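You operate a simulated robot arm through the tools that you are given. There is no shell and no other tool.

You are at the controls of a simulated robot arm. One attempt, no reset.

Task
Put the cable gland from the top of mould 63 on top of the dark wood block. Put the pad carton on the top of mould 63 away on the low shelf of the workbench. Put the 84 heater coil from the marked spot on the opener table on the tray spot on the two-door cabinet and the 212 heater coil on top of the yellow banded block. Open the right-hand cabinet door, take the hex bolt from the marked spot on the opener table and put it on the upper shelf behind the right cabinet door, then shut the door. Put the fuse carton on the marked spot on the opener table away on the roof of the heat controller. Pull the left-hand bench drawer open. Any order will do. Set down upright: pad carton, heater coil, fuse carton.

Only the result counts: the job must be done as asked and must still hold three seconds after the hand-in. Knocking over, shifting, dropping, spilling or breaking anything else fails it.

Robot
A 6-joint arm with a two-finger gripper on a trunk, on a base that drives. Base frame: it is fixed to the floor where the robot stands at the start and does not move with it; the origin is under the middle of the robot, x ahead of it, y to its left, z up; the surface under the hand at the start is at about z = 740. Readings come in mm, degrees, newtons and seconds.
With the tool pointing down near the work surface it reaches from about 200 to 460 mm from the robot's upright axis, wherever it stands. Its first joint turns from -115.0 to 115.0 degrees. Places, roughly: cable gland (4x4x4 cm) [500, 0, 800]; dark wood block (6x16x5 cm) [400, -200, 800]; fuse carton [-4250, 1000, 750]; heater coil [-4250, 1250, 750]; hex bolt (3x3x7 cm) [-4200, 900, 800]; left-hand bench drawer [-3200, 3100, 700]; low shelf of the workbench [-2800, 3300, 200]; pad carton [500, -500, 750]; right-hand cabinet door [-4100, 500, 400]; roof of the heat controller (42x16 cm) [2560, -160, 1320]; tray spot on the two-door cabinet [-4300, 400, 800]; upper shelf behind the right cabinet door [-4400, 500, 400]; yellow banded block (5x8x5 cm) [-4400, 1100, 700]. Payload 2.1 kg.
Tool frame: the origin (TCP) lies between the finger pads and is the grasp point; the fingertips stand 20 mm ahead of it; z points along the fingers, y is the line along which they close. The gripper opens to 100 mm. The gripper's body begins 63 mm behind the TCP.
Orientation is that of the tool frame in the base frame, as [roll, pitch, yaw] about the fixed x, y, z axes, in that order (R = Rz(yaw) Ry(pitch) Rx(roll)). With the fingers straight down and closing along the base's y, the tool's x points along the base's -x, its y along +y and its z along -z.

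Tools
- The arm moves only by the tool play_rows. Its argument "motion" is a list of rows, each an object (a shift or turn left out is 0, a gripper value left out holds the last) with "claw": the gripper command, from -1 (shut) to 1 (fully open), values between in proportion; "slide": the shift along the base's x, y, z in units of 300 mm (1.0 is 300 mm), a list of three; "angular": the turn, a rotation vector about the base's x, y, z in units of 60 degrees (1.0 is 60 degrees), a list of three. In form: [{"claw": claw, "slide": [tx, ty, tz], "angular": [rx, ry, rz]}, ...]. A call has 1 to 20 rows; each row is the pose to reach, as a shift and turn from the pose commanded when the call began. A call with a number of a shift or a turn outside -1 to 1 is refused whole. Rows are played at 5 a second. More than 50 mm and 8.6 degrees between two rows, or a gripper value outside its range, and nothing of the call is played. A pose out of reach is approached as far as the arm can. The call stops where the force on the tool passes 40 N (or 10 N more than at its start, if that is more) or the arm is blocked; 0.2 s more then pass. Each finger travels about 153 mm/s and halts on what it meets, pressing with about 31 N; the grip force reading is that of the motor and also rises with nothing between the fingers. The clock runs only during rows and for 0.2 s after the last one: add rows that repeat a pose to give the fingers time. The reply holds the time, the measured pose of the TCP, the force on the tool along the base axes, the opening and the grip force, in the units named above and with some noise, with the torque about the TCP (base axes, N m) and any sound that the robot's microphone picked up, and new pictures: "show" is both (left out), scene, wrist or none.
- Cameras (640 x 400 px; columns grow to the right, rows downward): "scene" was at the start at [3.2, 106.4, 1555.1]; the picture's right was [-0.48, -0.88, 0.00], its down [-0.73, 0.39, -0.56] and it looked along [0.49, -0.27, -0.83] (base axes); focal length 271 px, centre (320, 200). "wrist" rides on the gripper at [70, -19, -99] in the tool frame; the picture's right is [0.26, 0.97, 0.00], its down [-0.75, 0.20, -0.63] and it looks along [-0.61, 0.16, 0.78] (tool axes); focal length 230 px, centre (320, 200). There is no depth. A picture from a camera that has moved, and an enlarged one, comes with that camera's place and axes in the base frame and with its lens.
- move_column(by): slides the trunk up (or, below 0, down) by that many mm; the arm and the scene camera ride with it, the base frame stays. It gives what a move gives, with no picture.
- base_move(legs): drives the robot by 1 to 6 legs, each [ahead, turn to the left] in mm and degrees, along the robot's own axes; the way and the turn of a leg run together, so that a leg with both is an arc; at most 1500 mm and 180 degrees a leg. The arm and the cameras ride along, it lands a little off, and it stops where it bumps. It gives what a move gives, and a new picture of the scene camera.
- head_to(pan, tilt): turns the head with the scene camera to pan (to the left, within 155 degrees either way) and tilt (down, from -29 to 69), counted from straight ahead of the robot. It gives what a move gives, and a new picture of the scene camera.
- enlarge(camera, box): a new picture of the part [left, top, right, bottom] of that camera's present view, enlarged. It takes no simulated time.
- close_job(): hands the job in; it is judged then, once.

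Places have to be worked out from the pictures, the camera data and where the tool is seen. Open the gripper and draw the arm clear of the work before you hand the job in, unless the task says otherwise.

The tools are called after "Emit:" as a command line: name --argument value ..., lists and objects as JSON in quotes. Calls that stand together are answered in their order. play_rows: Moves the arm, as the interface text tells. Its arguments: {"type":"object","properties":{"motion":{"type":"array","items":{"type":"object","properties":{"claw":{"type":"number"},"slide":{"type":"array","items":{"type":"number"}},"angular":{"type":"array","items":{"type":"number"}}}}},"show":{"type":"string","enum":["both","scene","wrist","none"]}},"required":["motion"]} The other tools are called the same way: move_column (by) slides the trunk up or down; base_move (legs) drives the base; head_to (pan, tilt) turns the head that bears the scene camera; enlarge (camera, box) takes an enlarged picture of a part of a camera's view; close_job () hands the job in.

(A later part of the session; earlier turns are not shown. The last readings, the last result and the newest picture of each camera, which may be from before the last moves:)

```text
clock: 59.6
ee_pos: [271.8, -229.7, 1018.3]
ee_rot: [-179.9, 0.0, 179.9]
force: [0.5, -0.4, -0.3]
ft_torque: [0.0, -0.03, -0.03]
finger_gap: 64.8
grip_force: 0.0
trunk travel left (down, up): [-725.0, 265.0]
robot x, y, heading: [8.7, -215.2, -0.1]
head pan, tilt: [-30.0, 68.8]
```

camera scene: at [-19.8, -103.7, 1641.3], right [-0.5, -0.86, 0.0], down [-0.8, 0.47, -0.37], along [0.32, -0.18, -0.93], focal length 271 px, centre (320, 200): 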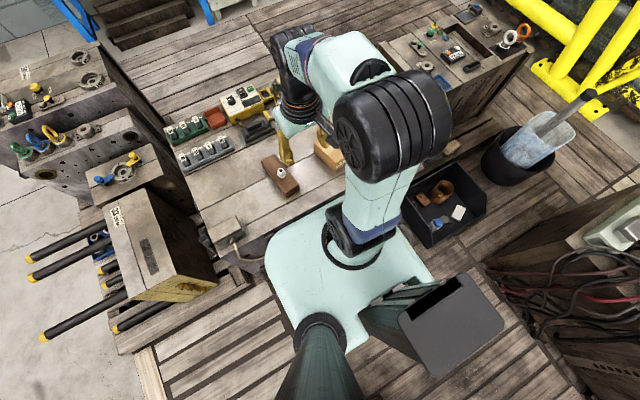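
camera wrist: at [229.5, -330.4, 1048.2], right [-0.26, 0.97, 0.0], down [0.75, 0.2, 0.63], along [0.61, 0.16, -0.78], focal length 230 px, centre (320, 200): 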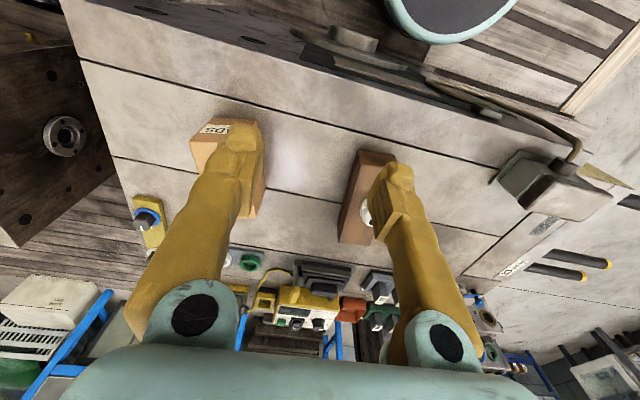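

Robot is now at (5,-216). I move the hand behind the carton, still pointing down, to measure it precisely.

Emit:
play_rows --motion '[{"claw": 1, "slide": [0.0, -0.15, -0.05]}, {"slide": [0.0, -0.3, -0.1]}, {"slide": [0.0, -0.45, -0.15]}, {"slide": [0.0, -0.55, -0.2]}, {"slide": [0.0, -0.55, -0.2]}]' --show "both"

Emit:
enlarge --camera "wrist" --box '[180, 40, 500, 240]'

```text
clock: 60.8
ee_pos: [270.1, -392.0, 956.8]
ee_rot: [-179.9, -0.1, 180.0]
force: [-0.3, -0.5, -0.3]
ft_torque: [-0.01, 0.02, 0.04]
finger_gap: 100.0
grip_force: 0.0
trunk travel left (down, up): [-725.0, 265.0]
robot x, y, heading: [2.8, -214.9, -0.2]
head pan, tilt: [-30.0, 68.8]
camera scene: at [-4.9, -102.9, 1491.1], right [-0.5, -0.86, 0.0], down [-0.81, 0.47, -0.36], along [0.31, -0.18, -0.93], focal length 271 px, centre (320, 200)
camera wrist: at [200.2, -411.1, 1054.9], right [-0.26, 0.97, 0.0], down [0.75, 0.2, 0.63], along [0.61, 0.16, -0.78], focal length 230 px, centre (320, 200)
```

scene: 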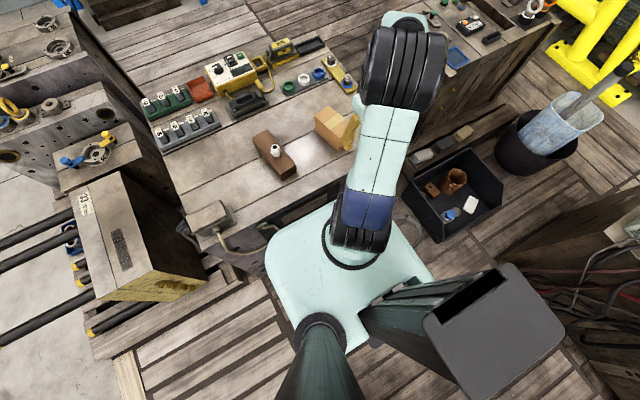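
wrist: 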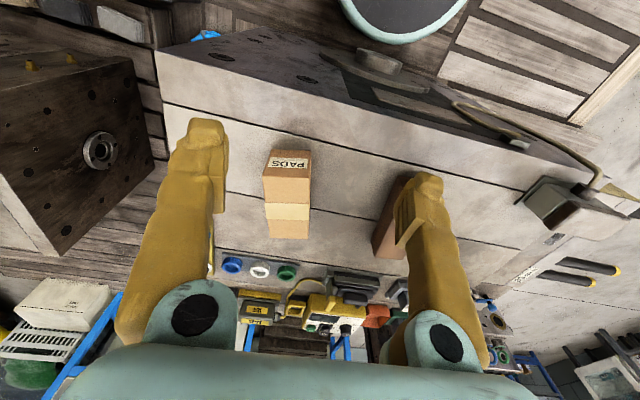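

```text
2.00 times, centred on (340, 140) of wrist
camera zoom: at [200.2, -411.1, 1054.9], right [-0.26, 0.97, 0.0], down [0.75, 0.2, 0.63], along [0.61, 0.16, -0.78], focal length 460 px, centre (280, 320)
```

zoom: 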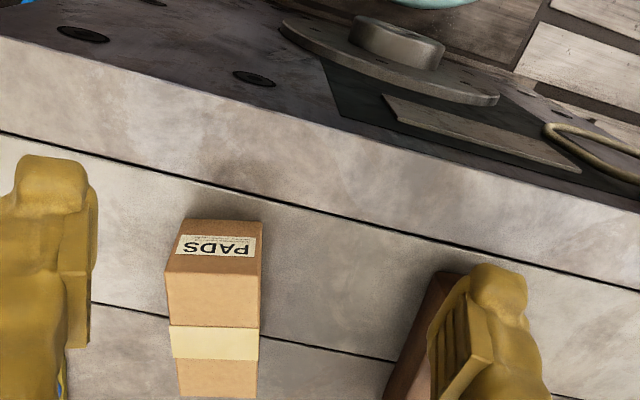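

The carton is centred at about [419.5,-400] with yaw 12.5°, top 815. I tilt the tool to 45° along the carton's axis at a pre-grasp point behind and above it.

Emit:
play_rows --motion '[{"slide": [0.02, -0.01, 0.0], "angular": [0.0117, -0.1067, 0.0282]}, {"slide": [0.05, -0.025, 0.0], "angular": [0.0234, -0.2134, 0.0564]}, {"slide": [0.08, -0.04, -0.03], "angular": [0.0351, -0.3201, 0.0846]}, {"slide": [0.11, -0.055, -0.08], "angular": [0.0468, -0.4269, 0.1129]}, {"slide": [0.14, -0.07, -0.15], "angular": [0.0585, -0.5336, 0.1411]}, {"slide": [0.16, -0.085, -0.24], "angular": [0.0702, -0.6403, 0.1693]}, {"slide": [0.18, -0.097, -0.337], "angular": [0.0819, -0.747, 0.1975]}, {"slide": [0.18, -0.097, -0.337], "angular": [0.0819, -0.747, 0.1975]}]' --show "both"

```text
clock: 62.6
ee_pos: [325.1, -423.9, 855.6]
ee_rot: [180.0, 44.9, -167.7]
force: [-0.4, 0.3, 0.1]
ft_torque: [0.0, -0.02, -0.03]
finger_gap: 99.9
grip_force: 0.0
trunk travel left (down, up): [-725.0, 265.0]
robot x, y, heading: [9.0, -214.8, -0.3]
head pan, tilt: [-30.0, 68.8]
camera scene: at [-4.8, -103.1, 1491.1], right [-0.5, -0.86, 0.0], down [-0.81, 0.47, -0.36], along [0.31, -0.18, -0.93], focal length 271 px, centre (320, 200)
camera wrist: at [212.4, -468.4, 875.3], right [-0.39, 0.9, -0.18], down [0.04, 0.21, 0.98], along [0.92, 0.37, -0.12], focal length 230 px, centre (320, 200)
```

scene: 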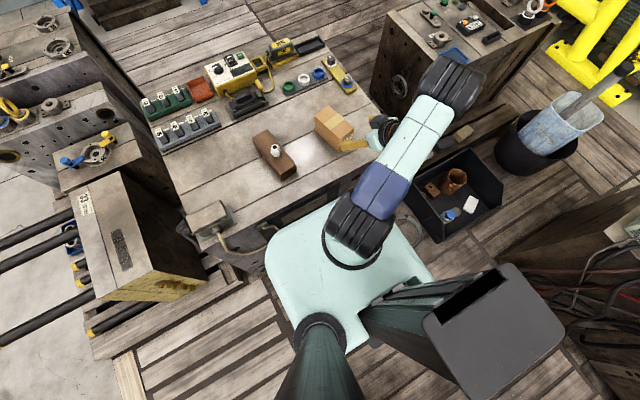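
wrist: 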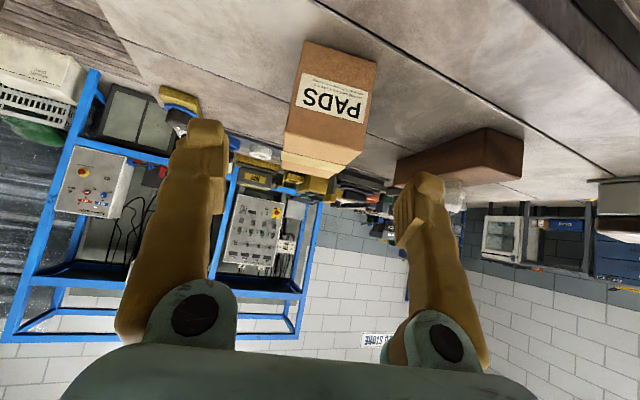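

The carton is lined up between the fingers. I advance along the tool axis to the grasp point.

Emit:
play_rows --motion '[{"slide": [0.08, 0.02, -0.085]}, {"slide": [0.16, 0.04, -0.17]}, {"slide": [0.22, 0.055, -0.23]}, {"slide": [0.25, 0.063, -0.26]}, {"slide": [0.25, 0.063, -0.26]}]' --show "both"

```text
clock: 63.8
ee_pos: [400.3, -405.9, 779.2]
ee_rot: [179.9, 45.0, -167.6]
force: [-0.7, -0.4, -0.6]
ft_torque: [-0.01, 0.0, -0.02]
finger_gap: 99.9
grip_force: 0.1
trunk travel left (down, up): [-725.0, 265.0]
robot x, y, heading: [7.8, -213.3, -0.1]
head pan, tilt: [-30.0, 68.8]
camera scene: at [-4.9, -103.8, 1491.1], right [-0.5, -0.86, 0.0], down [-0.81, 0.47, -0.36], along [0.31, -0.18, -0.93], focal length 271 px, centre (320, 200)
camera wrist: at [287.9, -449.1, 798.6], right [-0.39, 0.9, -0.18], down [0.04, 0.21, 0.98], along [0.92, 0.37, -0.12], focal length 230 px, centre (320, 200)
```

scene: 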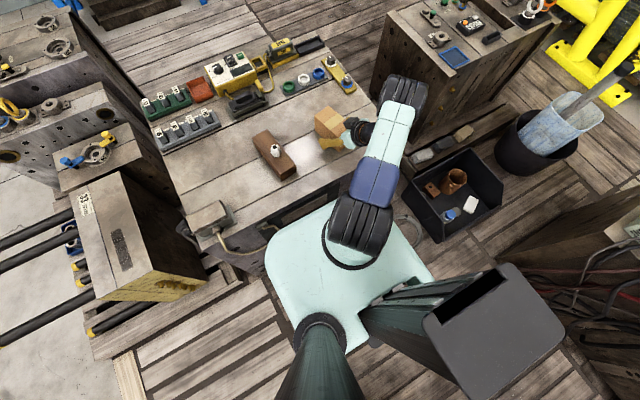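
wrist: 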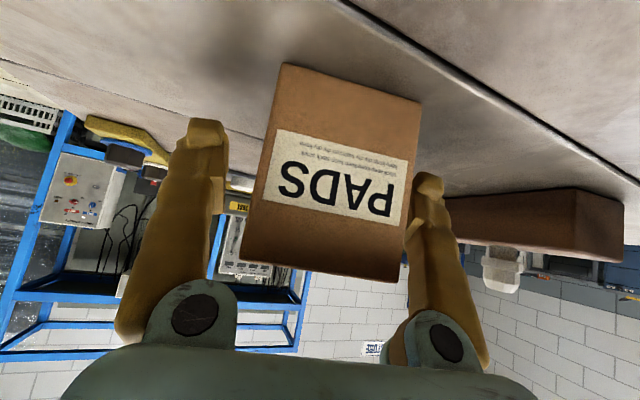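

Rays from the near corners put the carton centred in the grip. Closing.

Emit:
play_rows --motion '[{"claw": -1, "slide": [0, 0, 0]}, {"claw": -1, "slide": [0, 0, 0]}, {"claw": -1, "slide": [0, 0, 0]}, {"claw": -1, "slide": [0, 0, 0]}]' --show "wrist"

```text
clock: 64.8
ee_pos: [398.8, -404.0, 778.6]
ee_rot: [179.9, 44.9, -167.8]
force: [0.5, 0.2, -0.3]
ft_torque: [-0.01, -0.1, 0.03]
finger_gap: 59.8
grip_force: 31.6
trunk travel left (down, up): [-725.0, 265.0]
robot x, y, heading: [7.6, -217.6, 0.1]
head pan, tilt: [-30.0, 68.8]
camera wrist: at [288.0, -449.1, 798.7], right [-0.39, 0.9, -0.18], down [0.04, 0.21, 0.98], along [0.92, 0.37, -0.12], focal length 230 px, centre (320, 200)
```

wrist: 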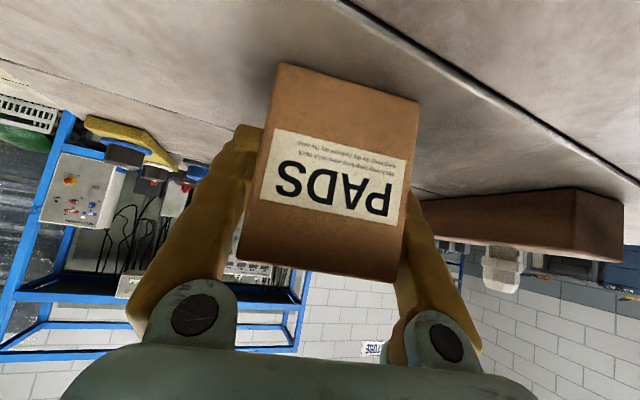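

Gripped (59.8 mm). Lift straight up, then retract toward the robot keeping the carton level.

Emit:
play_rows --motion '[{"slide": [0, 0, 0.05]}, {"slide": [0, 0, 0.18]}, {"slide": [0, 0, 0.32]}, {"slide": [0, 0, 0.46]}, {"slide": [-0.08, 0.08, 0.56]}, {"slide": [-0.16, 0.18, 0.62]}, {"slide": [-0.22, 0.3, 0.66]}, {"slide": [-0.26, 0.42, 0.7]}, {"slide": [-0.3, 0.54, 0.7]}, {"slide": [-0.32, 0.62, 0.7]}, {"slide": [-0.32, 0.62, 0.7]}]' --show "both"

```text
clock: 67.2
ee_pos: [360.5, -240.6, 1023.5]
ee_rot: [179.8, 44.7, -167.7]
force: [-1.0, -0.3, -3.1]
ft_torque: [-0.02, 0.09, 0.02]
finger_gap: 59.8
grip_force: 31.3
out of reach, approached as far as the arm can: row 8, 9, 10, 11
trunk travel left (down, up): [-725.0, 265.0]
robot x, y, heading: [3.1, -215.5, -0.2]
head pan, tilt: [-30.0, 68.8]
camera scene: at [-3.9, -104.5, 1491.2], right [-0.5, -0.86, 0.0], down [-0.81, 0.47, -0.36], along [0.31, -0.18, -0.93], focal length 271 px, centre (320, 200)
camera wrist: at [248.5, -284.7, 1044.2], right [-0.39, 0.9, -0.18], down [0.04, 0.21, 0.98], along [0.92, 0.37, -0.12], focal length 230 px, centre (320, 200)
```

scene: 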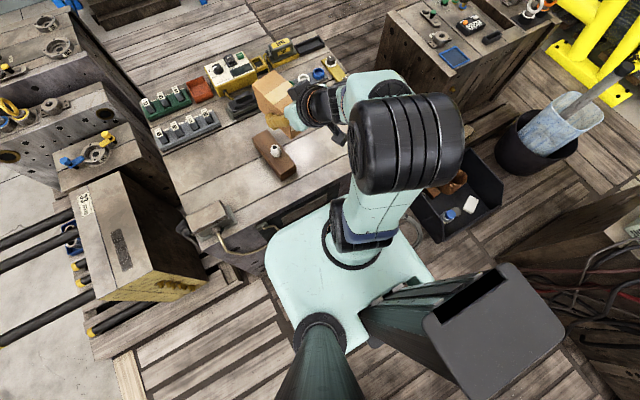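
wrist: 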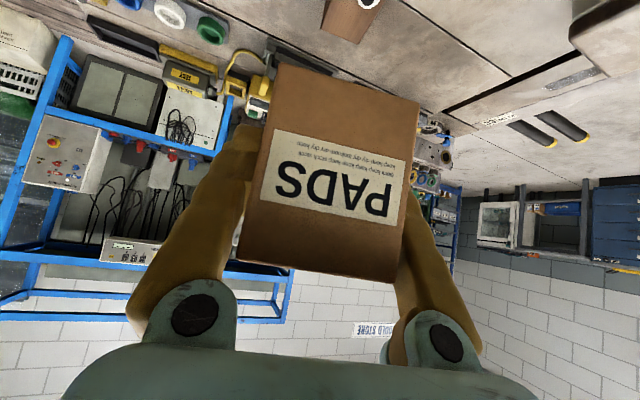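

Carton secure. I raise the column to the top and back out, then turn left to face the exit gap.

Emit:
move_column --by 255

Emit:
base_move --legs '[[-108, 0], [0, 90]]'

```text
clock: 69.8
ee_pos: [360.0, -239.4, 1279.7]
ee_rot: [179.8, 44.8, -167.8]
force: [0.8, 0.4, -3.2]
ft_torque: [-0.01, 0.08, 0.05]
finger_gap: 59.4
grip_force: 31.6
trunk travel left (down, up): [-980.0, 10.0]
robot x, y, heading: [4.2, -218.7, -0.0]
head pan, tilt: [-30.0, 68.8]
```

```text
clock: 74.8
ee_pos: [-76.3, 138.0, 1278.2]
ee_rot: [179.8, 44.8, -78.0]
force: [-0.7, 0.4, -3.5]
ft_torque: [-0.1, -0.04, 0.05]
finger_gap: 59.8
grip_force: 30.4
trunk travel left (down, up): [-980.0, 10.0]
robot x, y, heading: [-104.0, -214.7, 89.5]
head pan, tilt: [-30.0, 68.8]
camera scene: at [-213.8, -225.3, 1746.1], right [0.86, -0.51, 0.0], down [-0.47, -0.8, -0.36], along [0.18, 0.31, -0.93], focal length 271 px, centre (320, 200)
```

scene: 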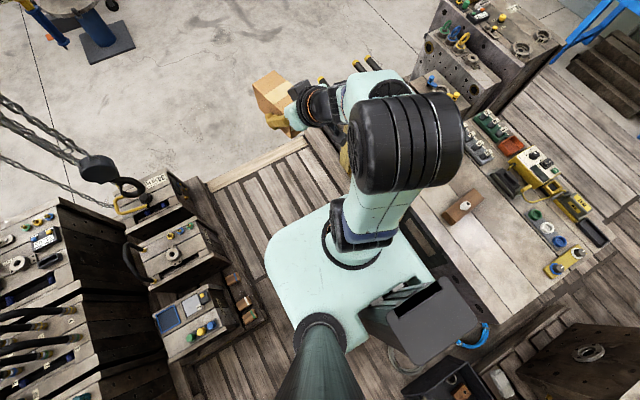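

The gap spans x≈-510…270 on the floor, and I'm centred at -104. Drive forward out through it.

Emit:
base_move --legs '[[800, 0.5], [700, 0]]'

Emit:
head_to --pan 60 --tilt 25

```text
clock: 82.5
ee_pos: [-50.8, 1628.1, 1278.9]
ee_rot: [179.9, 45.0, -78.7]
force: [-0.2, 0.3, -3.2]
ft_torque: [-0.08, -0.05, 0.01]
finger_gap: 59.8
grip_force: 31.1
trunk travel left (down, up): [-980.0, 10.0]
robot x, y, heading: [-79.8, 1278.1, 88.7]
head pan, tilt: [-30.0, 68.8]
camera scene: at [-193.0, 1265.9, 1746.1], right [0.86, -0.52, 0.0], down [-0.48, -0.8, -0.36], along [0.19, 0.31, -0.93], focal length 271 px, centre (320, 200)
```

scene: 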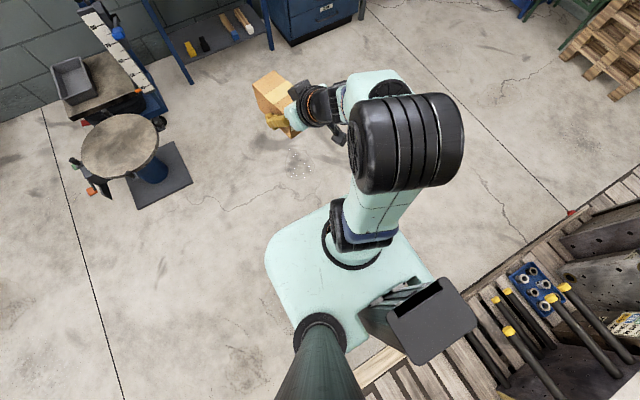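

```text
clock: 84.1
ee_pos: [-50.3, 1629.8, 1278.6]
ee_rot: [179.8, 44.8, -78.7]
force: [-0.1, 0.9, -3.2]
ft_torque: [-0.09, -0.01, -0.03]
finger_gap: 59.8
grip_force: 31.2
trunk travel left (down, up): [-980.0, 10.0]
robot x, y, heading: [-81.9, 1280.1, 89.0]
head pan, tilt: [60.0, 25.0]
camera scene: at [-300.7, 1267.7, 1805.5], right [0.52, 0.86, 0.0], down [0.36, -0.22, -0.91], along [-0.77, 0.47, -0.42], focal length 271 px, centre (320, 200)
```

scene: 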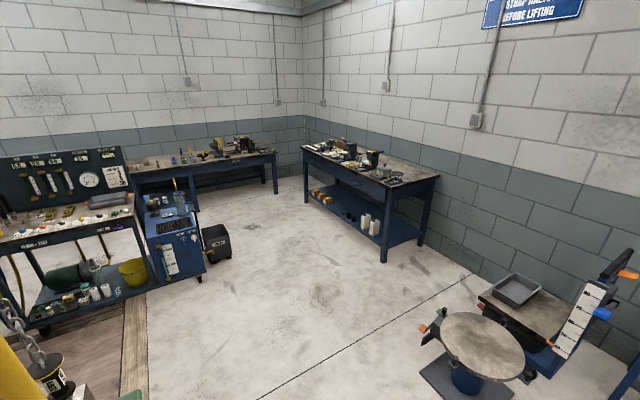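

The view shows the workbench ahead-left. There are hanging hoist parts nearby, so I check to my left before moving on.

Emit:
head_to --pan 100 --tilt 30

Emit:
head_to --pan 60 --tilt 60

Emit:
head_to --pan 75 --tilt -15

```text
clock: 85.2
ee_pos: [-50.6, 1630.8, 1278.8]
ee_rot: [179.8, 44.8, -78.8]
force: [0.6, 0.5, -2.9]
ft_torque: [-0.1, -0.03, 0.01]
finger_gap: 59.3
grip_force: 31.6
trunk travel left (down, up): [-980.0, 10.0]
robot x, y, heading: [-85.2, 1270.7, 88.9]
head pan, tilt: [100.0, 30.0]
camera scene: at [-311.2, 1206.2, 1797.7], right [-0.15, 0.99, 0.0], down [0.49, 0.08, -0.87], along [-0.86, -0.13, -0.5], focal length 271 px, centre (320, 200)
```

scene: 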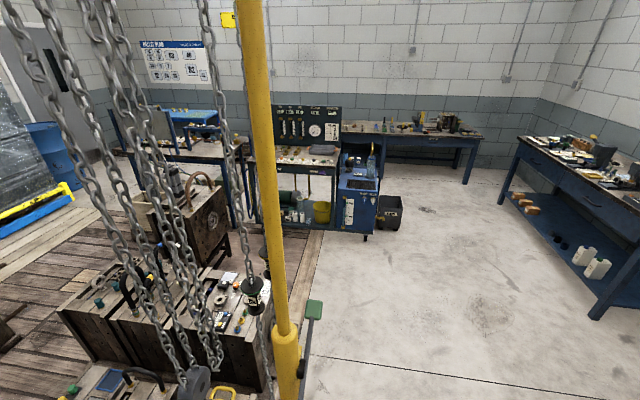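

```text
clock: 86.3
ee_pos: [-49.6, 1630.8, 1279.2]
ee_rot: [179.8, 44.8, -78.8]
force: [0.5, -1.1, -2.1]
ft_torque: [-0.07, 0.0, -0.03]
finger_gap: 59.6
grip_force: 30.9
trunk travel left (down, up): [-980.0, 10.0]
robot x, y, heading: [-81.6, 1277.5, 88.8]
head pan, tilt: [60.0, 60.0]
camera scene: at [-278.8, 1254.1, 1755.6], right [0.52, 0.86, 0.0], down [0.74, -0.45, -0.5], along [-0.43, 0.26, -0.87], focal length 271 px, centre (320, 200)
```

scene: 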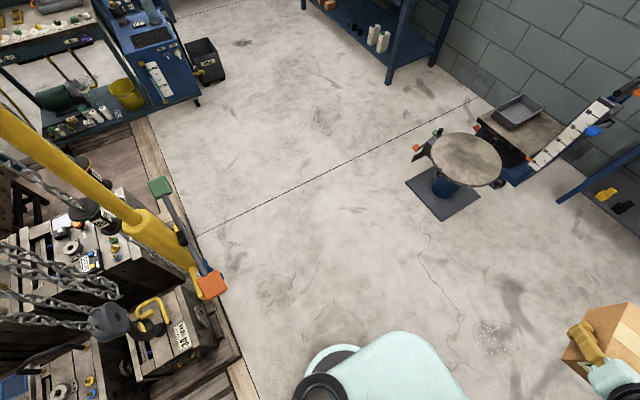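

```text
clock: 87.7
ee_pos: [-50.5, 1630.7, 1277.9]
ee_rot: [179.8, 44.8, -78.7]
force: [0.1, -0.2, -3.3]
ft_torque: [-0.11, -0.05, -0.04]
finger_gap: 59.8
grip_force: 30.8
trunk travel left (down, up): [-980.0, 10.0]
robot x, y, heading: [-80.7, 1276.8, 88.9]
head pan, tilt: [75.0, -15.0]
camera scene: at [-299.4, 1242.4, 1868.3], right [0.28, 0.96, 0.0], down [-0.25, 0.07, -0.97], along [-0.93, 0.27, 0.26], focal length 271 px, centre (320, 200)
```

scene: 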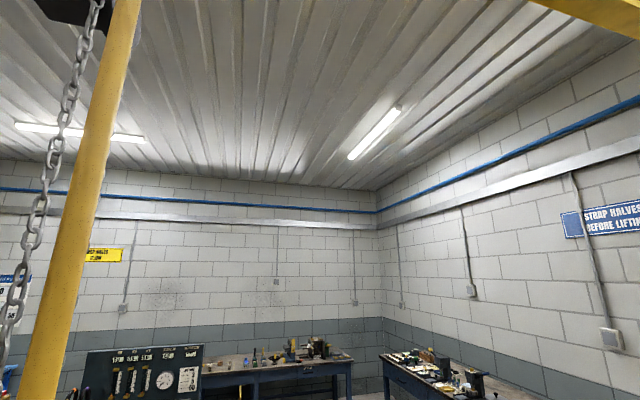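

The hanging pole is near (-586,1094), clear of my route. I drive forward a bit, turn left ~72° and head for the workbench.

Emit:
base_move --legs '[[220, 0], [0, 72], [1400, 0]]'

Emit:
head_to --pan -45 --tilt 30

```text
clock: 99.3
ee_pos: [-1769.0, 2064.7, 1278.3]
ee_rot: [179.8, 44.8, -4.9]
force: [0.5, 0.0, -3.4]
ft_torque: [0.02, -0.07, -0.01]
finger_gap: 59.5
grip_force: 30.9
trunk travel left (down, up): [-980.0, 10.0]
robot x, y, heading: [-1442.2, 1936.0, 162.6]
head pan, tilt: [75.0, -15.0]
camera scene: at [-1465.2, 1717.3, 1868.4], right [-0.84, 0.54, 0.0], down [-0.14, -0.22, -0.97], along [-0.52, -0.82, 0.26], focal length 271 px, centre (320, 200)
```

scene: 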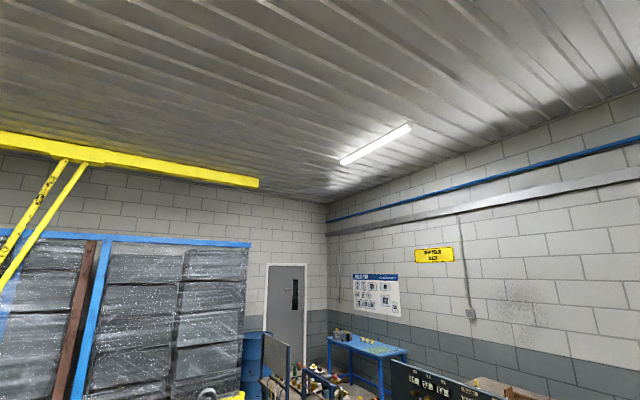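

```text
clock: 101.3
ee_pos: [-1769.5, 2065.5, 1278.5]
ee_rot: [179.8, 44.9, -5.0]
force: [-0.7, 0.2, -3.2]
ft_torque: [0.02, -0.03, 0.0]
finger_gap: 60.0
grip_force: 30.7
trunk travel left (down, up): [-980.0, 10.0]
robot x, y, heading: [-1442.0, 1934.9, 162.7]
head pan, tilt: [-45.0, 30.0]
camera scene: at [-1465.0, 1865.6, 1797.6], right [0.89, 0.46, 0.0], down [0.23, -0.44, -0.87], along [-0.4, 0.77, -0.5], focal length 271 px, centre (320, 200)
```

scene: 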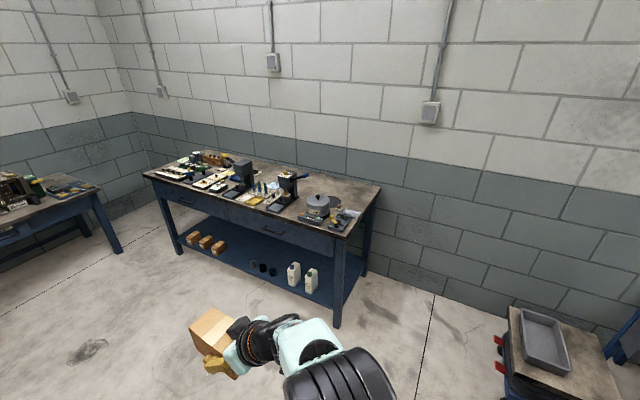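

The bench front is at y≈3060 between x≈-3680 and -1940; the shelf seems free between the boxes and the cups, around x≈-2870. I drive there and face the bench.

Emit:
base_move --legs '[[0, 3], [1474, 0], [0, -75.6]]'

Emit:
head_to --pan 15 --tilt 45

```text
clock: 112.4
ee_pos: [-2886.7, 2649.8, 1278.9]
ee_rot: [179.8, 44.8, -75.9]
force: [-0.1, -0.3, -3.1]
ft_torque: [-0.04, 0.01, -0.02]
finger_gap: 59.8
grip_force: 31.4
trunk travel left (down, up): [-980.0, 10.0]
robot x, y, heading: [-2898.2, 2291.4, 91.6]
head pan, tilt: [-45.0, 30.0]
camera scene: at [-2975.2, 2297.6, 1797.6], right [0.73, -0.69, 0.0], down [-0.34, -0.36, -0.87], along [0.59, 0.63, -0.5], focal length 271 px, centre (320, 200)
```

scene: 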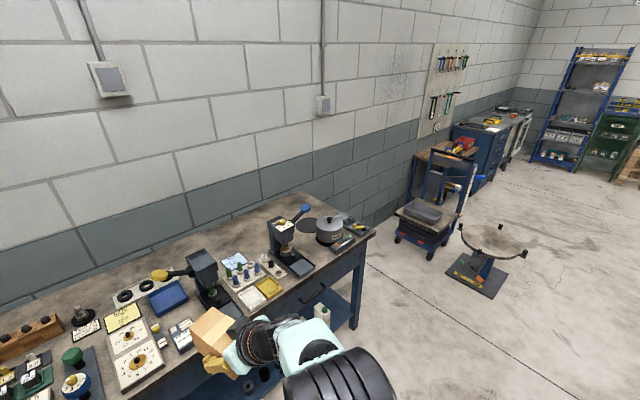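

```text
clock: 113.7
ee_pos: [-2886.3, 2651.3, 1277.3]
ee_rot: [179.8, 44.8, -75.9]
force: [-0.1, 0.2, -2.6]
ft_torque: [-0.04, -0.02, -0.04]
finger_gap: 59.9
grip_force: 30.9
trunk travel left (down, up): [-980.0, 10.0]
robot x, y, heading: [-2901.8, 2292.4, 91.5]
head pan, tilt: [15.0, 45.0]
camera scene: at [-3060.2, 2309.9, 1775.0], right [0.96, 0.29, 0.0], down [0.2, -0.68, -0.71], along [-0.2, 0.68, -0.71], focal length 271 px, centre (320, 200)
```

scene: 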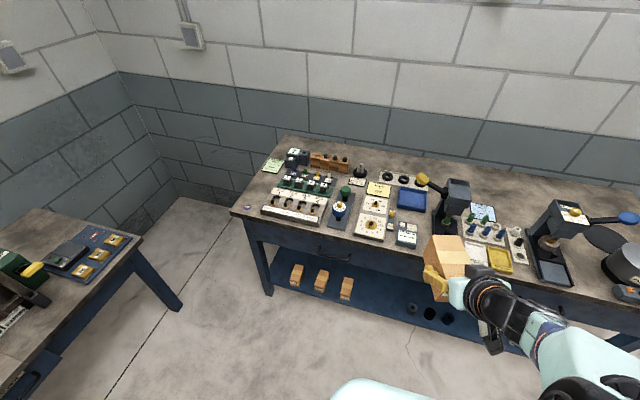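

I lower the column here in free space so the carton comes to shelf height, then view the shelf from lower.

Emit:
move_column --by -800

Emit:
head_to --pan 0 --tilt 20

Emit:
play_rows --motion '[{"slide": [0, 0, 0]}]' --show "wrist"

```text
refused: -800 is not a number from -400 to 400
```

```text
clock: 114.6
ee_pos: [-2885.5, 2650.5, 1279.3]
ee_rot: [179.8, 44.9, -75.9]
force: [-0.1, -1.1, -3.0]
ft_torque: [-0.09, -0.01, 0.04]
finger_gap: 59.6
grip_force: 31.1
trunk travel left (down, up): [-980.0, 10.0]
robot x, y, heading: [-2903.1, 2295.3, 91.6]
head pan, tilt: [0.0, 20.0]
camera scene: at [-3040.0, 2325.0, 1813.6], right [1.0, 0.03, 0.0], down [0.01, -0.34, -0.94], along [-0.03, 0.94, -0.34], focal length 271 px, centre (320, 200)
```

scene: 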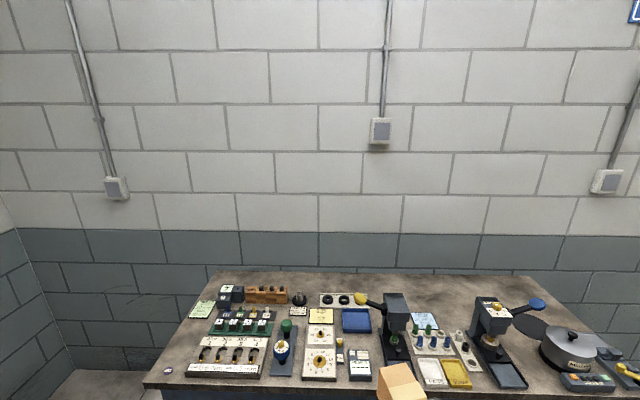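

```text
clock: 115.0
ee_pos: [-2886.6, 2650.3, 1278.2]
ee_rot: [179.8, 44.9, -75.8]
force: [-0.2, -0.3, -2.7]
ft_torque: [-0.06, -0.04, 0.03]
finger_gap: 59.8
grip_force: 30.5
trunk travel left (down, up): [-980.0, 10.0]
robot x, y, heading: [-2901.2, 2296.2, 91.4]
head pan, tilt: [0.0, 20.0]
camera wrist: at [-2838.8, 2539.0, 1299.0], right [-0.89, -0.42, -0.18], down [-0.21, 0.04, 0.98], along [-0.4, 0.91, -0.12], focal length 230 px, centre (320, 200)
```

wrist: 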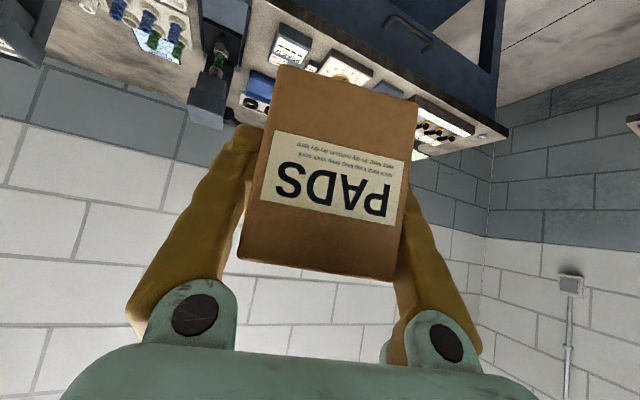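

Column moves are limited to 400 per call; lowering in two steps.

Emit:
move_column --by -400

Emit:
move_column --by -370

Emit:
head_to --pan 5 --tilt 30

```text
clock: 118.8
ee_pos: [-2886.4, 2649.8, 878.0]
ee_rot: [179.8, 44.7, -75.9]
force: [-0.2, 0.1, -3.3]
ft_torque: [-0.01, -0.05, 0.01]
finger_gap: 59.6
grip_force: 31.6
trunk travel left (down, up): [-580.0, 410.0]
robot x, y, heading: [-2897.2, 2296.7, 91.3]
head pan, tilt: [0.0, 20.0]
```

```text
clock: 122.4
ee_pos: [-2885.8, 2650.3, 507.7]
ee_rot: [179.8, 44.8, -75.8]
force: [0.5, 0.6, -3.3]
ft_torque: [-0.05, -0.01, -0.01]
finger_gap: 59.9
grip_force: 31.4
trunk travel left (down, up): [-210.0, 780.0]
robot x, y, heading: [-2903.4, 2295.2, 91.6]
head pan, tilt: [0.0, 20.0]
```

```text
clock: 123.1
ee_pos: [-2886.0, 2650.9, 508.4]
ee_rot: [179.9, 44.8, -75.8]
force: [-0.7, -0.6, -2.4]
ft_torque: [-0.06, 0.03, 0.01]
finger_gap: 59.8
grip_force: 31.1
trunk travel left (down, up): [-210.0, 780.0]
robot x, y, heading: [-2906.3, 2294.5, 91.8]
head pan, tilt: [5.0, 30.0]
camera scene: at [-3047.4, 2321.5, 1027.6], right [0.99, 0.12, 0.0], down [0.06, -0.5, -0.87], along [-0.1, 0.86, -0.5], focal length 271 px, centre (320, 200)
```

scene: 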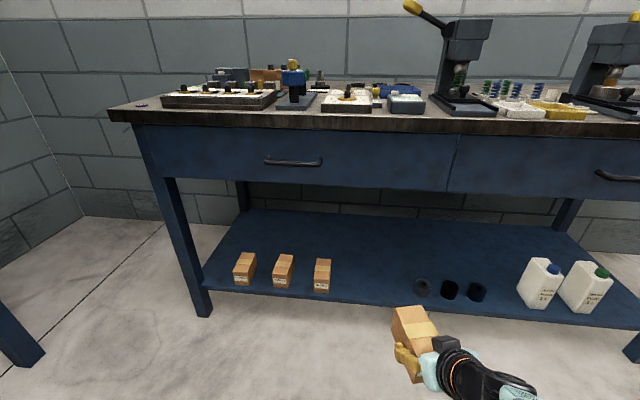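

The shelf (z≈200–210) is free between the right-hand box (x≈-3090) and the cups (x≈-2780). I lower the column further, then drive forward with the carton under the bench.

Emit:
move_column --by -195

Emit:
base_move --legs '[[300, 0]]'

```text
clock: 125.2
ee_pos: [-2886.9, 2649.1, 314.4]
ee_rot: [179.8, 44.8, -75.9]
force: [-0.4, 0.8, -3.7]
ft_torque: [-0.04, 0.01, 0.0]
finger_gap: 59.6
grip_force: 31.0
trunk travel left (down, up): [-15.0, 975.0]
robot x, y, heading: [-2904.4, 2294.0, 91.8]
head pan, tilt: [5.0, 30.0]
```

```text
clock: 127.3
ee_pos: [-2895.3, 2950.7, 313.1]
ee_rot: [179.8, 44.7, -75.8]
force: [-0.9, -0.5, -3.3]
ft_torque: [-0.08, 0.02, -0.02]
finger_gap: 59.6
grip_force: 31.2
trunk travel left (down, up): [-15.0, 975.0]
robot x, y, heading: [-2906.3, 2596.4, 91.7]
head pan, tilt: [5.0, 30.0]
camera scene: at [-3056.3, 2622.6, 832.6], right [0.99, 0.12, 0.0], down [0.06, -0.5, -0.87], along [-0.1, 0.86, -0.5], focal length 271 px, centre (320, 200)
```

scene: 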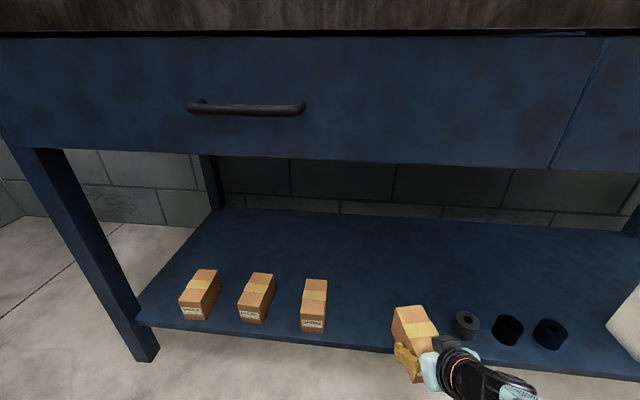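

Emit:
base_move --legs '[[130, 0]]'

```text
clock: 128.6
ee_pos: [-2901.6, 3080.7, 313.6]
ee_rot: [179.8, 44.8, -75.6]
force: [0.8, -0.1, -3.0]
ft_torque: [-0.08, -0.04, -0.01]
finger_gap: 59.7
grip_force: 31.1
trunk travel left (down, up): [-15.0, 975.0]
robot x, y, heading: [-2914.1, 2725.1, 92.2]
head pan, tilt: [5.0, 30.0]
camera scene: at [-3060.5, 2751.0, 832.6], right [0.99, 0.12, 0.0], down [0.06, -0.5, -0.87], along [-0.1, 0.86, -0.5], focal length 271 px, centre (320, 200)
```

scene: 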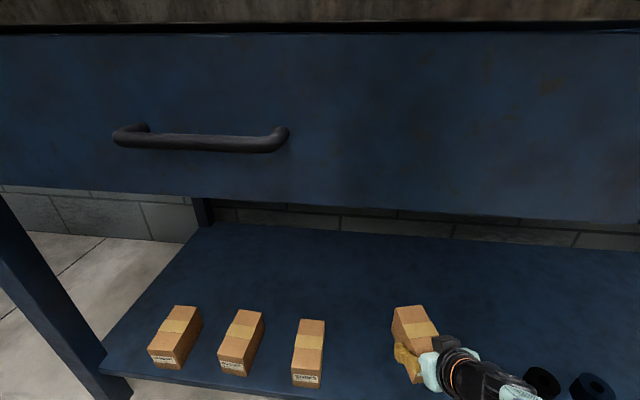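

No bump. I extend the arm ~85 mm deeper and a little left, then lower toward the shelf.

Emit:
play_rows --motion '[{"slide": [-0.02, 0.1, 0]}, {"slide": [-0.05, 0.2, -0.02]}, {"slide": [-0.06, 0.28, -0.06]}, {"slide": [-0.06, 0.28, -0.12]}, {"slide": [-0.06, 0.28, -0.17]}, {"slide": [-0.06, 0.28, -0.17]}]' --show "both"

```text
clock: 130.0
ee_pos: [-2919.3, 3164.1, 261.3]
ee_rot: [179.9, 44.7, -75.6]
force: [0.1, -0.7, -3.2]
ft_torque: [-0.05, -0.02, 0.0]
finger_gap: 59.3
grip_force: 30.4
trunk travel left (down, up): [-15.0, 975.0]
robot x, y, heading: [-2914.8, 2724.8, 92.0]
head pan, tilt: [5.0, 30.0]
camera scene: at [-3060.5, 2751.1, 832.6], right [0.99, 0.12, 0.0], down [0.06, -0.5, -0.87], along [-0.1, 0.86, -0.5], focal length 271 px, centre (320, 200)
camera wrist: at [-2870.6, 3053.0, 282.1], right [-0.89, -0.42, -0.18], down [-0.21, 0.04, 0.98], along [-0.4, 0.91, -0.12], focal length 230 px, centre (320, 200)
```

scene: 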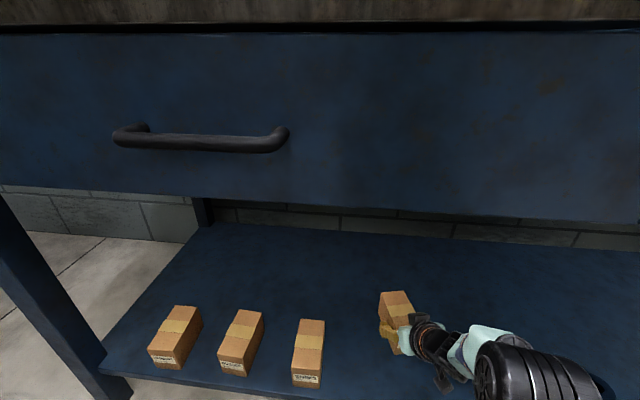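
wrist: 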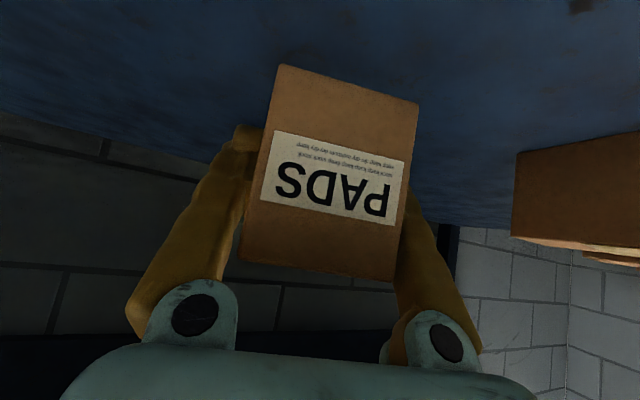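

Now the fine descent, feeling for contact with the shelf.

Emit:
play_rows --motion '[{"slide": [0, 0, -0.01]}, {"slide": [0, 0, -0.02]}, {"slide": [0, 0, -0.03]}, {"slide": [0, 0, -0.035]}, {"slide": [0, 0, -0.035]}]' --show "none"

```text
clock: 131.2
ee_pos: [-2918.1, 3163.7, 251.0]
ee_rot: [179.7, 44.9, -75.6]
force: [-0.6, 0.5, -2.8]
ft_torque: [-0.03, -0.04, -0.04]
finger_gap: 59.5
grip_force: 30.7
trunk travel left (down, up): [-15.0, 975.0]
robot x, y, heading: [-2916.0, 2726.3, 91.9]
head pan, tilt: [5.0, 30.0]
```

Emit:
play_rows --motion '[{"slide": [0, 0, -0.005]}, {"slide": [0, 0, -0.01]}, {"slide": [0, 0, -0.015]}, {"slide": [0, 0, -0.02]}, {"slide": [0, 0, -0.02]}]' --show "none"

```text
clock: 132.4
ee_pos: [-2918.8, 3164.4, 244.8]
ee_rot: [179.8, 44.7, -75.6]
force: [0.4, 0.2, -2.6]
ft_torque: [-0.08, 0.02, -0.02]
finger_gap: 59.5
grip_force: 30.7
trunk travel left (down, up): [-15.0, 975.0]
robot x, y, heading: [-2916.8, 2726.1, 91.7]
head pan, tilt: [5.0, 30.0]
```

Emit:
play_rows --motion '[{"slide": [0, 0, -0.004]}, {"slide": [0, 0, -0.008]}, {"slide": [0, 0, -0.012]}, {"slide": [0, 0, -0.012]}]' --show "none"

Emit:
enlarge --camera "scene" --box '[280, 240, 520, 390]'

```text
clock: 133.4
ee_pos: [-2918.1, 3164.1, 242.2]
ee_rot: [179.7, 44.8, -75.6]
force: [-0.2, 0.2, -1.9]
ft_torque: [-0.08, -0.07, -0.01]
finger_gap: 59.9
grip_force: 31.1
trunk travel left (down, up): [-15.0, 975.0]
robot x, y, heading: [-2915.2, 2723.1, 91.9]
head pan, tilt: [5.0, 30.0]
```

```text
2.67 times, centred on (400, 315) of scene
camera zoom: at [-3060.5, 2751.1, 832.6], right [0.99, 0.12, 0.0], down [0.06, -0.5, -0.87], along [-0.1, 0.86, -0.5], focal length 722 px, centre (107, -107)
```

zoom: 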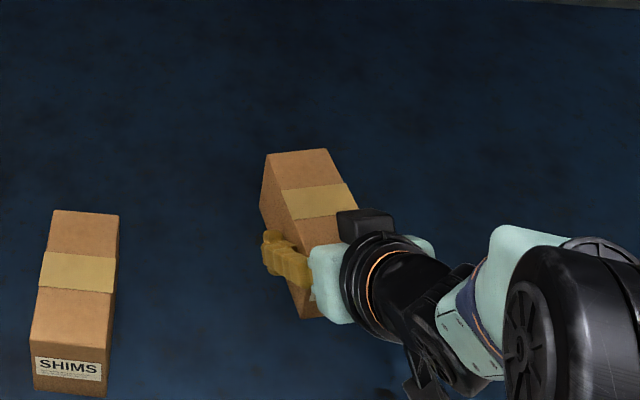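

Emit:
play_rows --motion '[{"slide": [0, 0, -0.004]}, {"slide": [0, 0, -0.008]}, {"slide": [0, 0, -0.008]}]' --show "none"

Emit:
play_rows --motion '[{"slide": [0, 0, -0.004]}, {"slide": [0, 0, -0.008]}, {"slide": [0, 0, -0.008]}]' --show "none"

```text
clock: 134.2
ee_pos: [-2918.9, 3163.9, 239.2]
ee_rot: [179.8, 44.8, -75.6]
force: [-0.6, -0.1, -3.1]
ft_torque: [-0.05, 0.0, 0.0]
finger_gap: 59.4
grip_force: 30.7
trunk travel left (down, up): [-15.0, 975.0]
robot x, y, heading: [-2914.4, 2728.4, 91.8]
head pan, tilt: [5.0, 30.0]
```

```text
clock: 135.0
ee_pos: [-2919.4, 3164.7, 237.8]
ee_rot: [179.8, 44.8, -75.5]
force: [-0.1, 0.6, -3.3]
ft_torque: [-0.07, -0.06, -0.02]
finger_gap: 60.0
grip_force: 31.2
trunk travel left (down, up): [-15.0, 975.0]
robot x, y, heading: [-2910.1, 2725.6, 91.9]
head pan, tilt: [5.0, 30.0]
```

Emit:
play_rows --motion '[{"slide": [0, 0, -0.006]}, {"slide": [0, 0, -0.012]}, {"slide": [0, 0, -0.016]}, {"slide": [0, 0, -0.016]}]' --show "none"

Emit:
play_rows --motion '[{"slide": [0, 0, -0.004]}, {"slide": [0, 0, -0.008]}, {"slide": [0, 0, -0.008]}]' --show "wrist"

```text
clock: 136.0
ee_pos: [-2919.9, 3166.1, 232.5]
ee_rot: [179.8, 44.7, -75.6]
force: [0.8, 0.5, -2.2]
ft_torque: [-0.08, -0.02, 0.0]
finger_gap: 59.6
grip_force: 31.0
trunk travel left (down, up): [-15.0, 975.0]
robot x, y, heading: [-2913.3, 2723.4, 91.7]
head pan, tilt: [5.0, 30.0]
```

```text
clock: 136.8
ee_pos: [-2919.5, 3162.8, 230.0]
ee_rot: [179.8, 44.9, -75.6]
force: [0.4, 1.5, -3.1]
ft_torque: [-0.06, 0.01, 0.01]
finger_gap: 59.9
grip_force: 30.4
trunk travel left (down, up): [-15.0, 975.0]
robot x, y, heading: [-2912.7, 2722.8, 92.1]
head pan, tilt: [5.0, 30.0]
camera wrist: at [-2871.3, 3053.8, 250.7], right [-0.89, -0.42, -0.18], down [-0.21, 0.04, 0.98], along [-0.4, 0.91, -0.12], focal length 230 px, centre (320, 200)
```

wrist: 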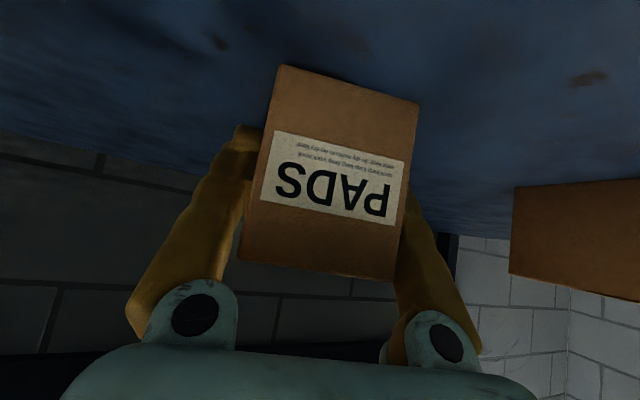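

Emit:
play_rows --motion '[{"slide": [0, 0, -0.006]}, {"slide": [0, 0, -0.012]}, {"slide": [0, 0, -0.018]}, {"slide": [0, 0, -0.02]}, {"slide": [0, 0, -0.02]}]' --show "none"

Emit:
play_rows --motion '[{"slide": [0, 0, -0.006]}, {"slide": [0, 0, -0.012]}, {"slide": [0, 0, -0.012]}]' --show "none"

```text
clock: 138.0
ee_pos: [-2919.8, 3164.1, 224.0]
ee_rot: [179.9, 45.0, -75.5]
force: [1.2, -1.4, 5.9]
ft_torque: [0.69, -0.14, -0.11]
finger_gap: 59.9
grip_force: 31.2
trunk travel left (down, up): [-15.0, 975.0]
robot x, y, heading: [-2912.1, 2721.9, 91.9]
head pan, tilt: [5.0, 30.0]
```

```text
clock: 138.8
ee_pos: [-2919.4, 3164.4, 223.9]
ee_rot: [179.9, 45.1, -75.5]
force: [3.3, -1.3, 23.5]
ft_torque: [0.24, 0.02, -0.02]
finger_gap: 59.4
grip_force: 31.2
trunk travel left (down, up): [-15.0, 975.0]
robot x, y, heading: [-2914.8, 2726.5, 92.3]
head pan, tilt: [5.0, 30.0]
```

Contact at TCP 224 (shelf ≈184). I relieve pressure, open, and retract along the tool axis.

Emit:
play_rows --motion '[{"slide": [0, 0, 0.008]}, {"slide": [0, 0, 0.01]}, {"claw": -0.2, "slide": [0, 0, 0.01]}, {"claw": 0.4, "slide": [0, 0, 0.01]}, {"claw": 0.9, "slide": [0, 0, 0.01]}, {"claw": 0.9, "slide": [0.023, -0.09, 0.1]}, {"slide": [0.046, -0.18, 0.19]}, {"slide": [0.07, -0.274, 0.28]}, {"slide": [0.08, -0.35, 0.35]}, {"slide": [0.08, -0.35, 0.35]}]' --show "both"

```text
clock: 141.0
ee_pos: [-2891.4, 3065.3, 329.3]
ee_rot: [179.8, 44.8, -75.6]
force: [0.7, -0.1, 1.0]
ft_torque: [0.01, 0.01, -0.01]
finger_gap: 95.1
grip_force: 0.1
out of reach, approached as far as the arm can: row 9, 10
trunk travel left (down, up): [-15.0, 975.0]
robot x, y, heading: [-2911.1, 2727.1, 91.7]
head pan, tilt: [5.0, 30.0]
camera scene: at [-3060.5, 2750.7, 832.6], right [0.99, 0.12, 0.0], down [0.06, -0.5, -0.87], along [-0.1, 0.86, -0.5], focal length 271 px, centre (320, 200)
camera wrist: at [-2843.7, 2953.8, 350.0], right [-0.89, -0.42, -0.18], down [-0.21, 0.04, 0.98], along [-0.4, 0.91, -0.12], focal length 230 px, centre (320, 200)
```

scene: 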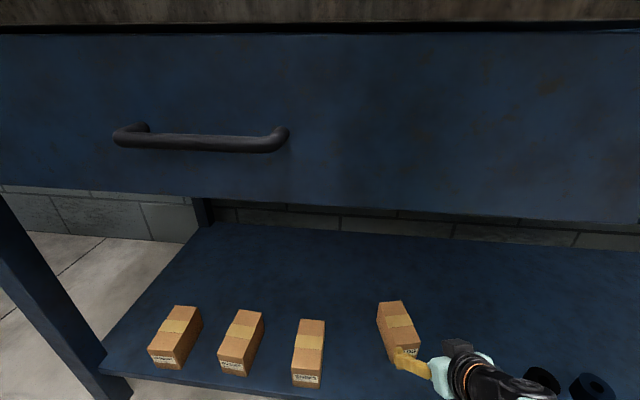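
wrist: 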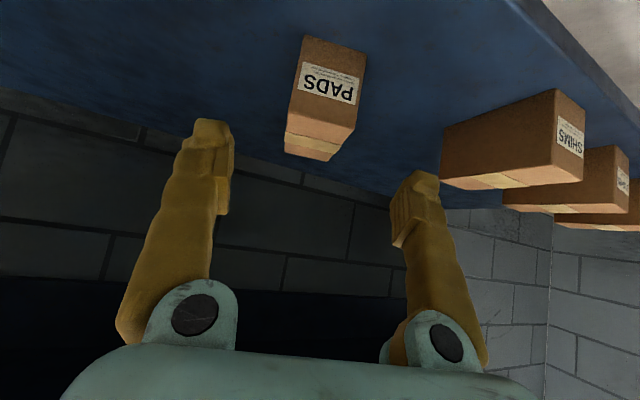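

The pad carton stands on the shelf. Now the drawer: its handle bar is at about [-3199,2985,757]. I back out, then reposition in front of the handle with the column raised.

Emit:
base_move --legs '[[-450, 0]]'

Emit:
move_column --by 400

Emit:
base_move --legs '[[0, 59], [345, 0], [0, -60.5]]'

Emit:
head_to --pan -5 --tilt 35

```text
clock: 143.7
ee_pos: [-2878.0, 2608.7, 330.1]
ee_rot: [179.8, 44.7, -75.4]
force: [-0.3, -0.2, -0.5]
ft_torque: [0.01, 0.0, 0.0]
finger_gap: 95.0
grip_force: 0.2
trunk travel left (down, up): [-15.0, 975.0]
robot x, y, heading: [-2895.1, 2271.4, 91.9]
head pan, tilt: [5.0, 30.0]
camera scene: at [-3044.3, 2294.0, 832.6], right [0.99, 0.12, 0.0], down [0.06, -0.5, -0.87], along [-0.11, 0.86, -0.5], focal length 271 px, centre (320, 200)
```

scene: 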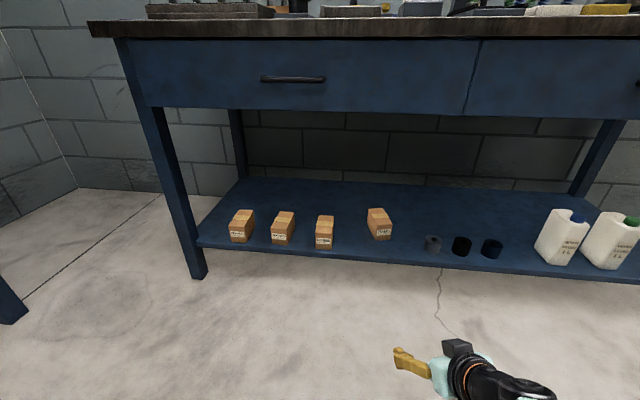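

```text
clock: 147.5
ee_pos: [-2876.7, 2609.7, 729.7]
ee_rot: [179.8, 44.6, -75.4]
force: [0.1, -0.8, 0.4]
ft_torque: [0.0, -0.01, 0.0]
finger_gap: 95.0
grip_force: 0.0
trunk travel left (down, up): [-415.0, 575.0]
robot x, y, heading: [-2895.5, 2266.8, 92.2]
head pan, tilt: [5.0, 30.0]
```

```text
clock: 155.1
ee_pos: [-3187.5, 2768.6, 729.3]
ee_rot: [179.8, 44.8, -74.8]
force: [0.6, -0.3, 0.4]
ft_torque: [-0.02, 0.02, 0.0]
finger_gap: 95.1
grip_force: 0.2
trunk travel left (down, up): [-415.0, 575.0]
robot x, y, heading: [-3202.5, 2430.0, 92.7]
head pan, tilt: [5.0, 30.0]
camera scene: at [-3352.0, 2450.7, 1232.6], right [0.99, 0.13, 0.0], down [0.07, -0.5, -0.87], along [-0.12, 0.86, -0.5], focal length 271 px, centre (320, 200)
```

scene: 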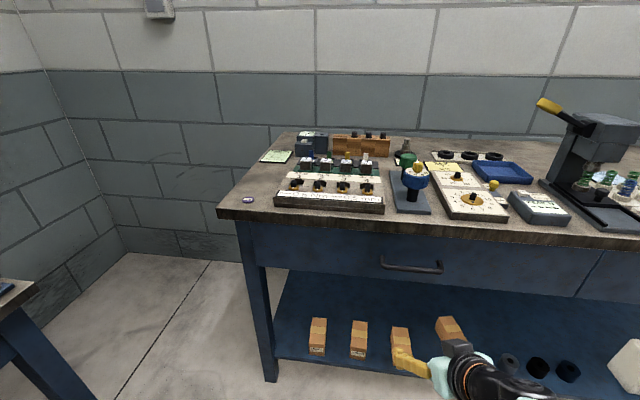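

```text
clock: 155.8
ee_pos: [-3188.2, 2766.6, 728.4]
ee_rot: [179.9, 44.7, -74.9]
force: [0.2, -0.2, 0.6]
ft_torque: [0.01, 0.02, 0.01]
finger_gap: 95.2
grip_force: 0.1
trunk travel left (down, up): [-415.0, 575.0]
robot x, y, heading: [-3201.5, 2428.6, 92.7]
head pan, tilt: [-5.0, 35.0]
camera scene: at [-3336.5, 2449.0, 1224.8], right [1.0, -0.04, 0.0], down [-0.02, -0.57, -0.82], along [0.03, 0.82, -0.57], focal length 271 px, centre (320, 200)
```

scene: 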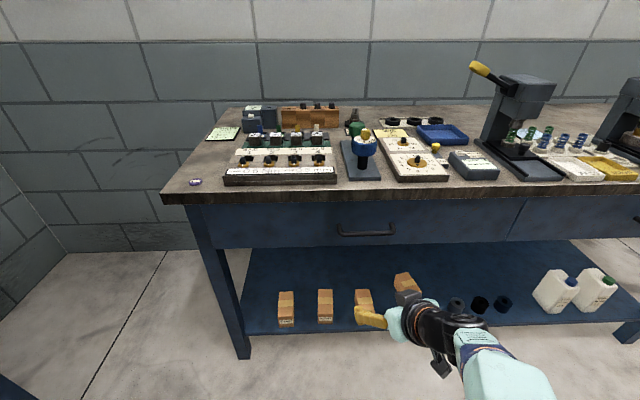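

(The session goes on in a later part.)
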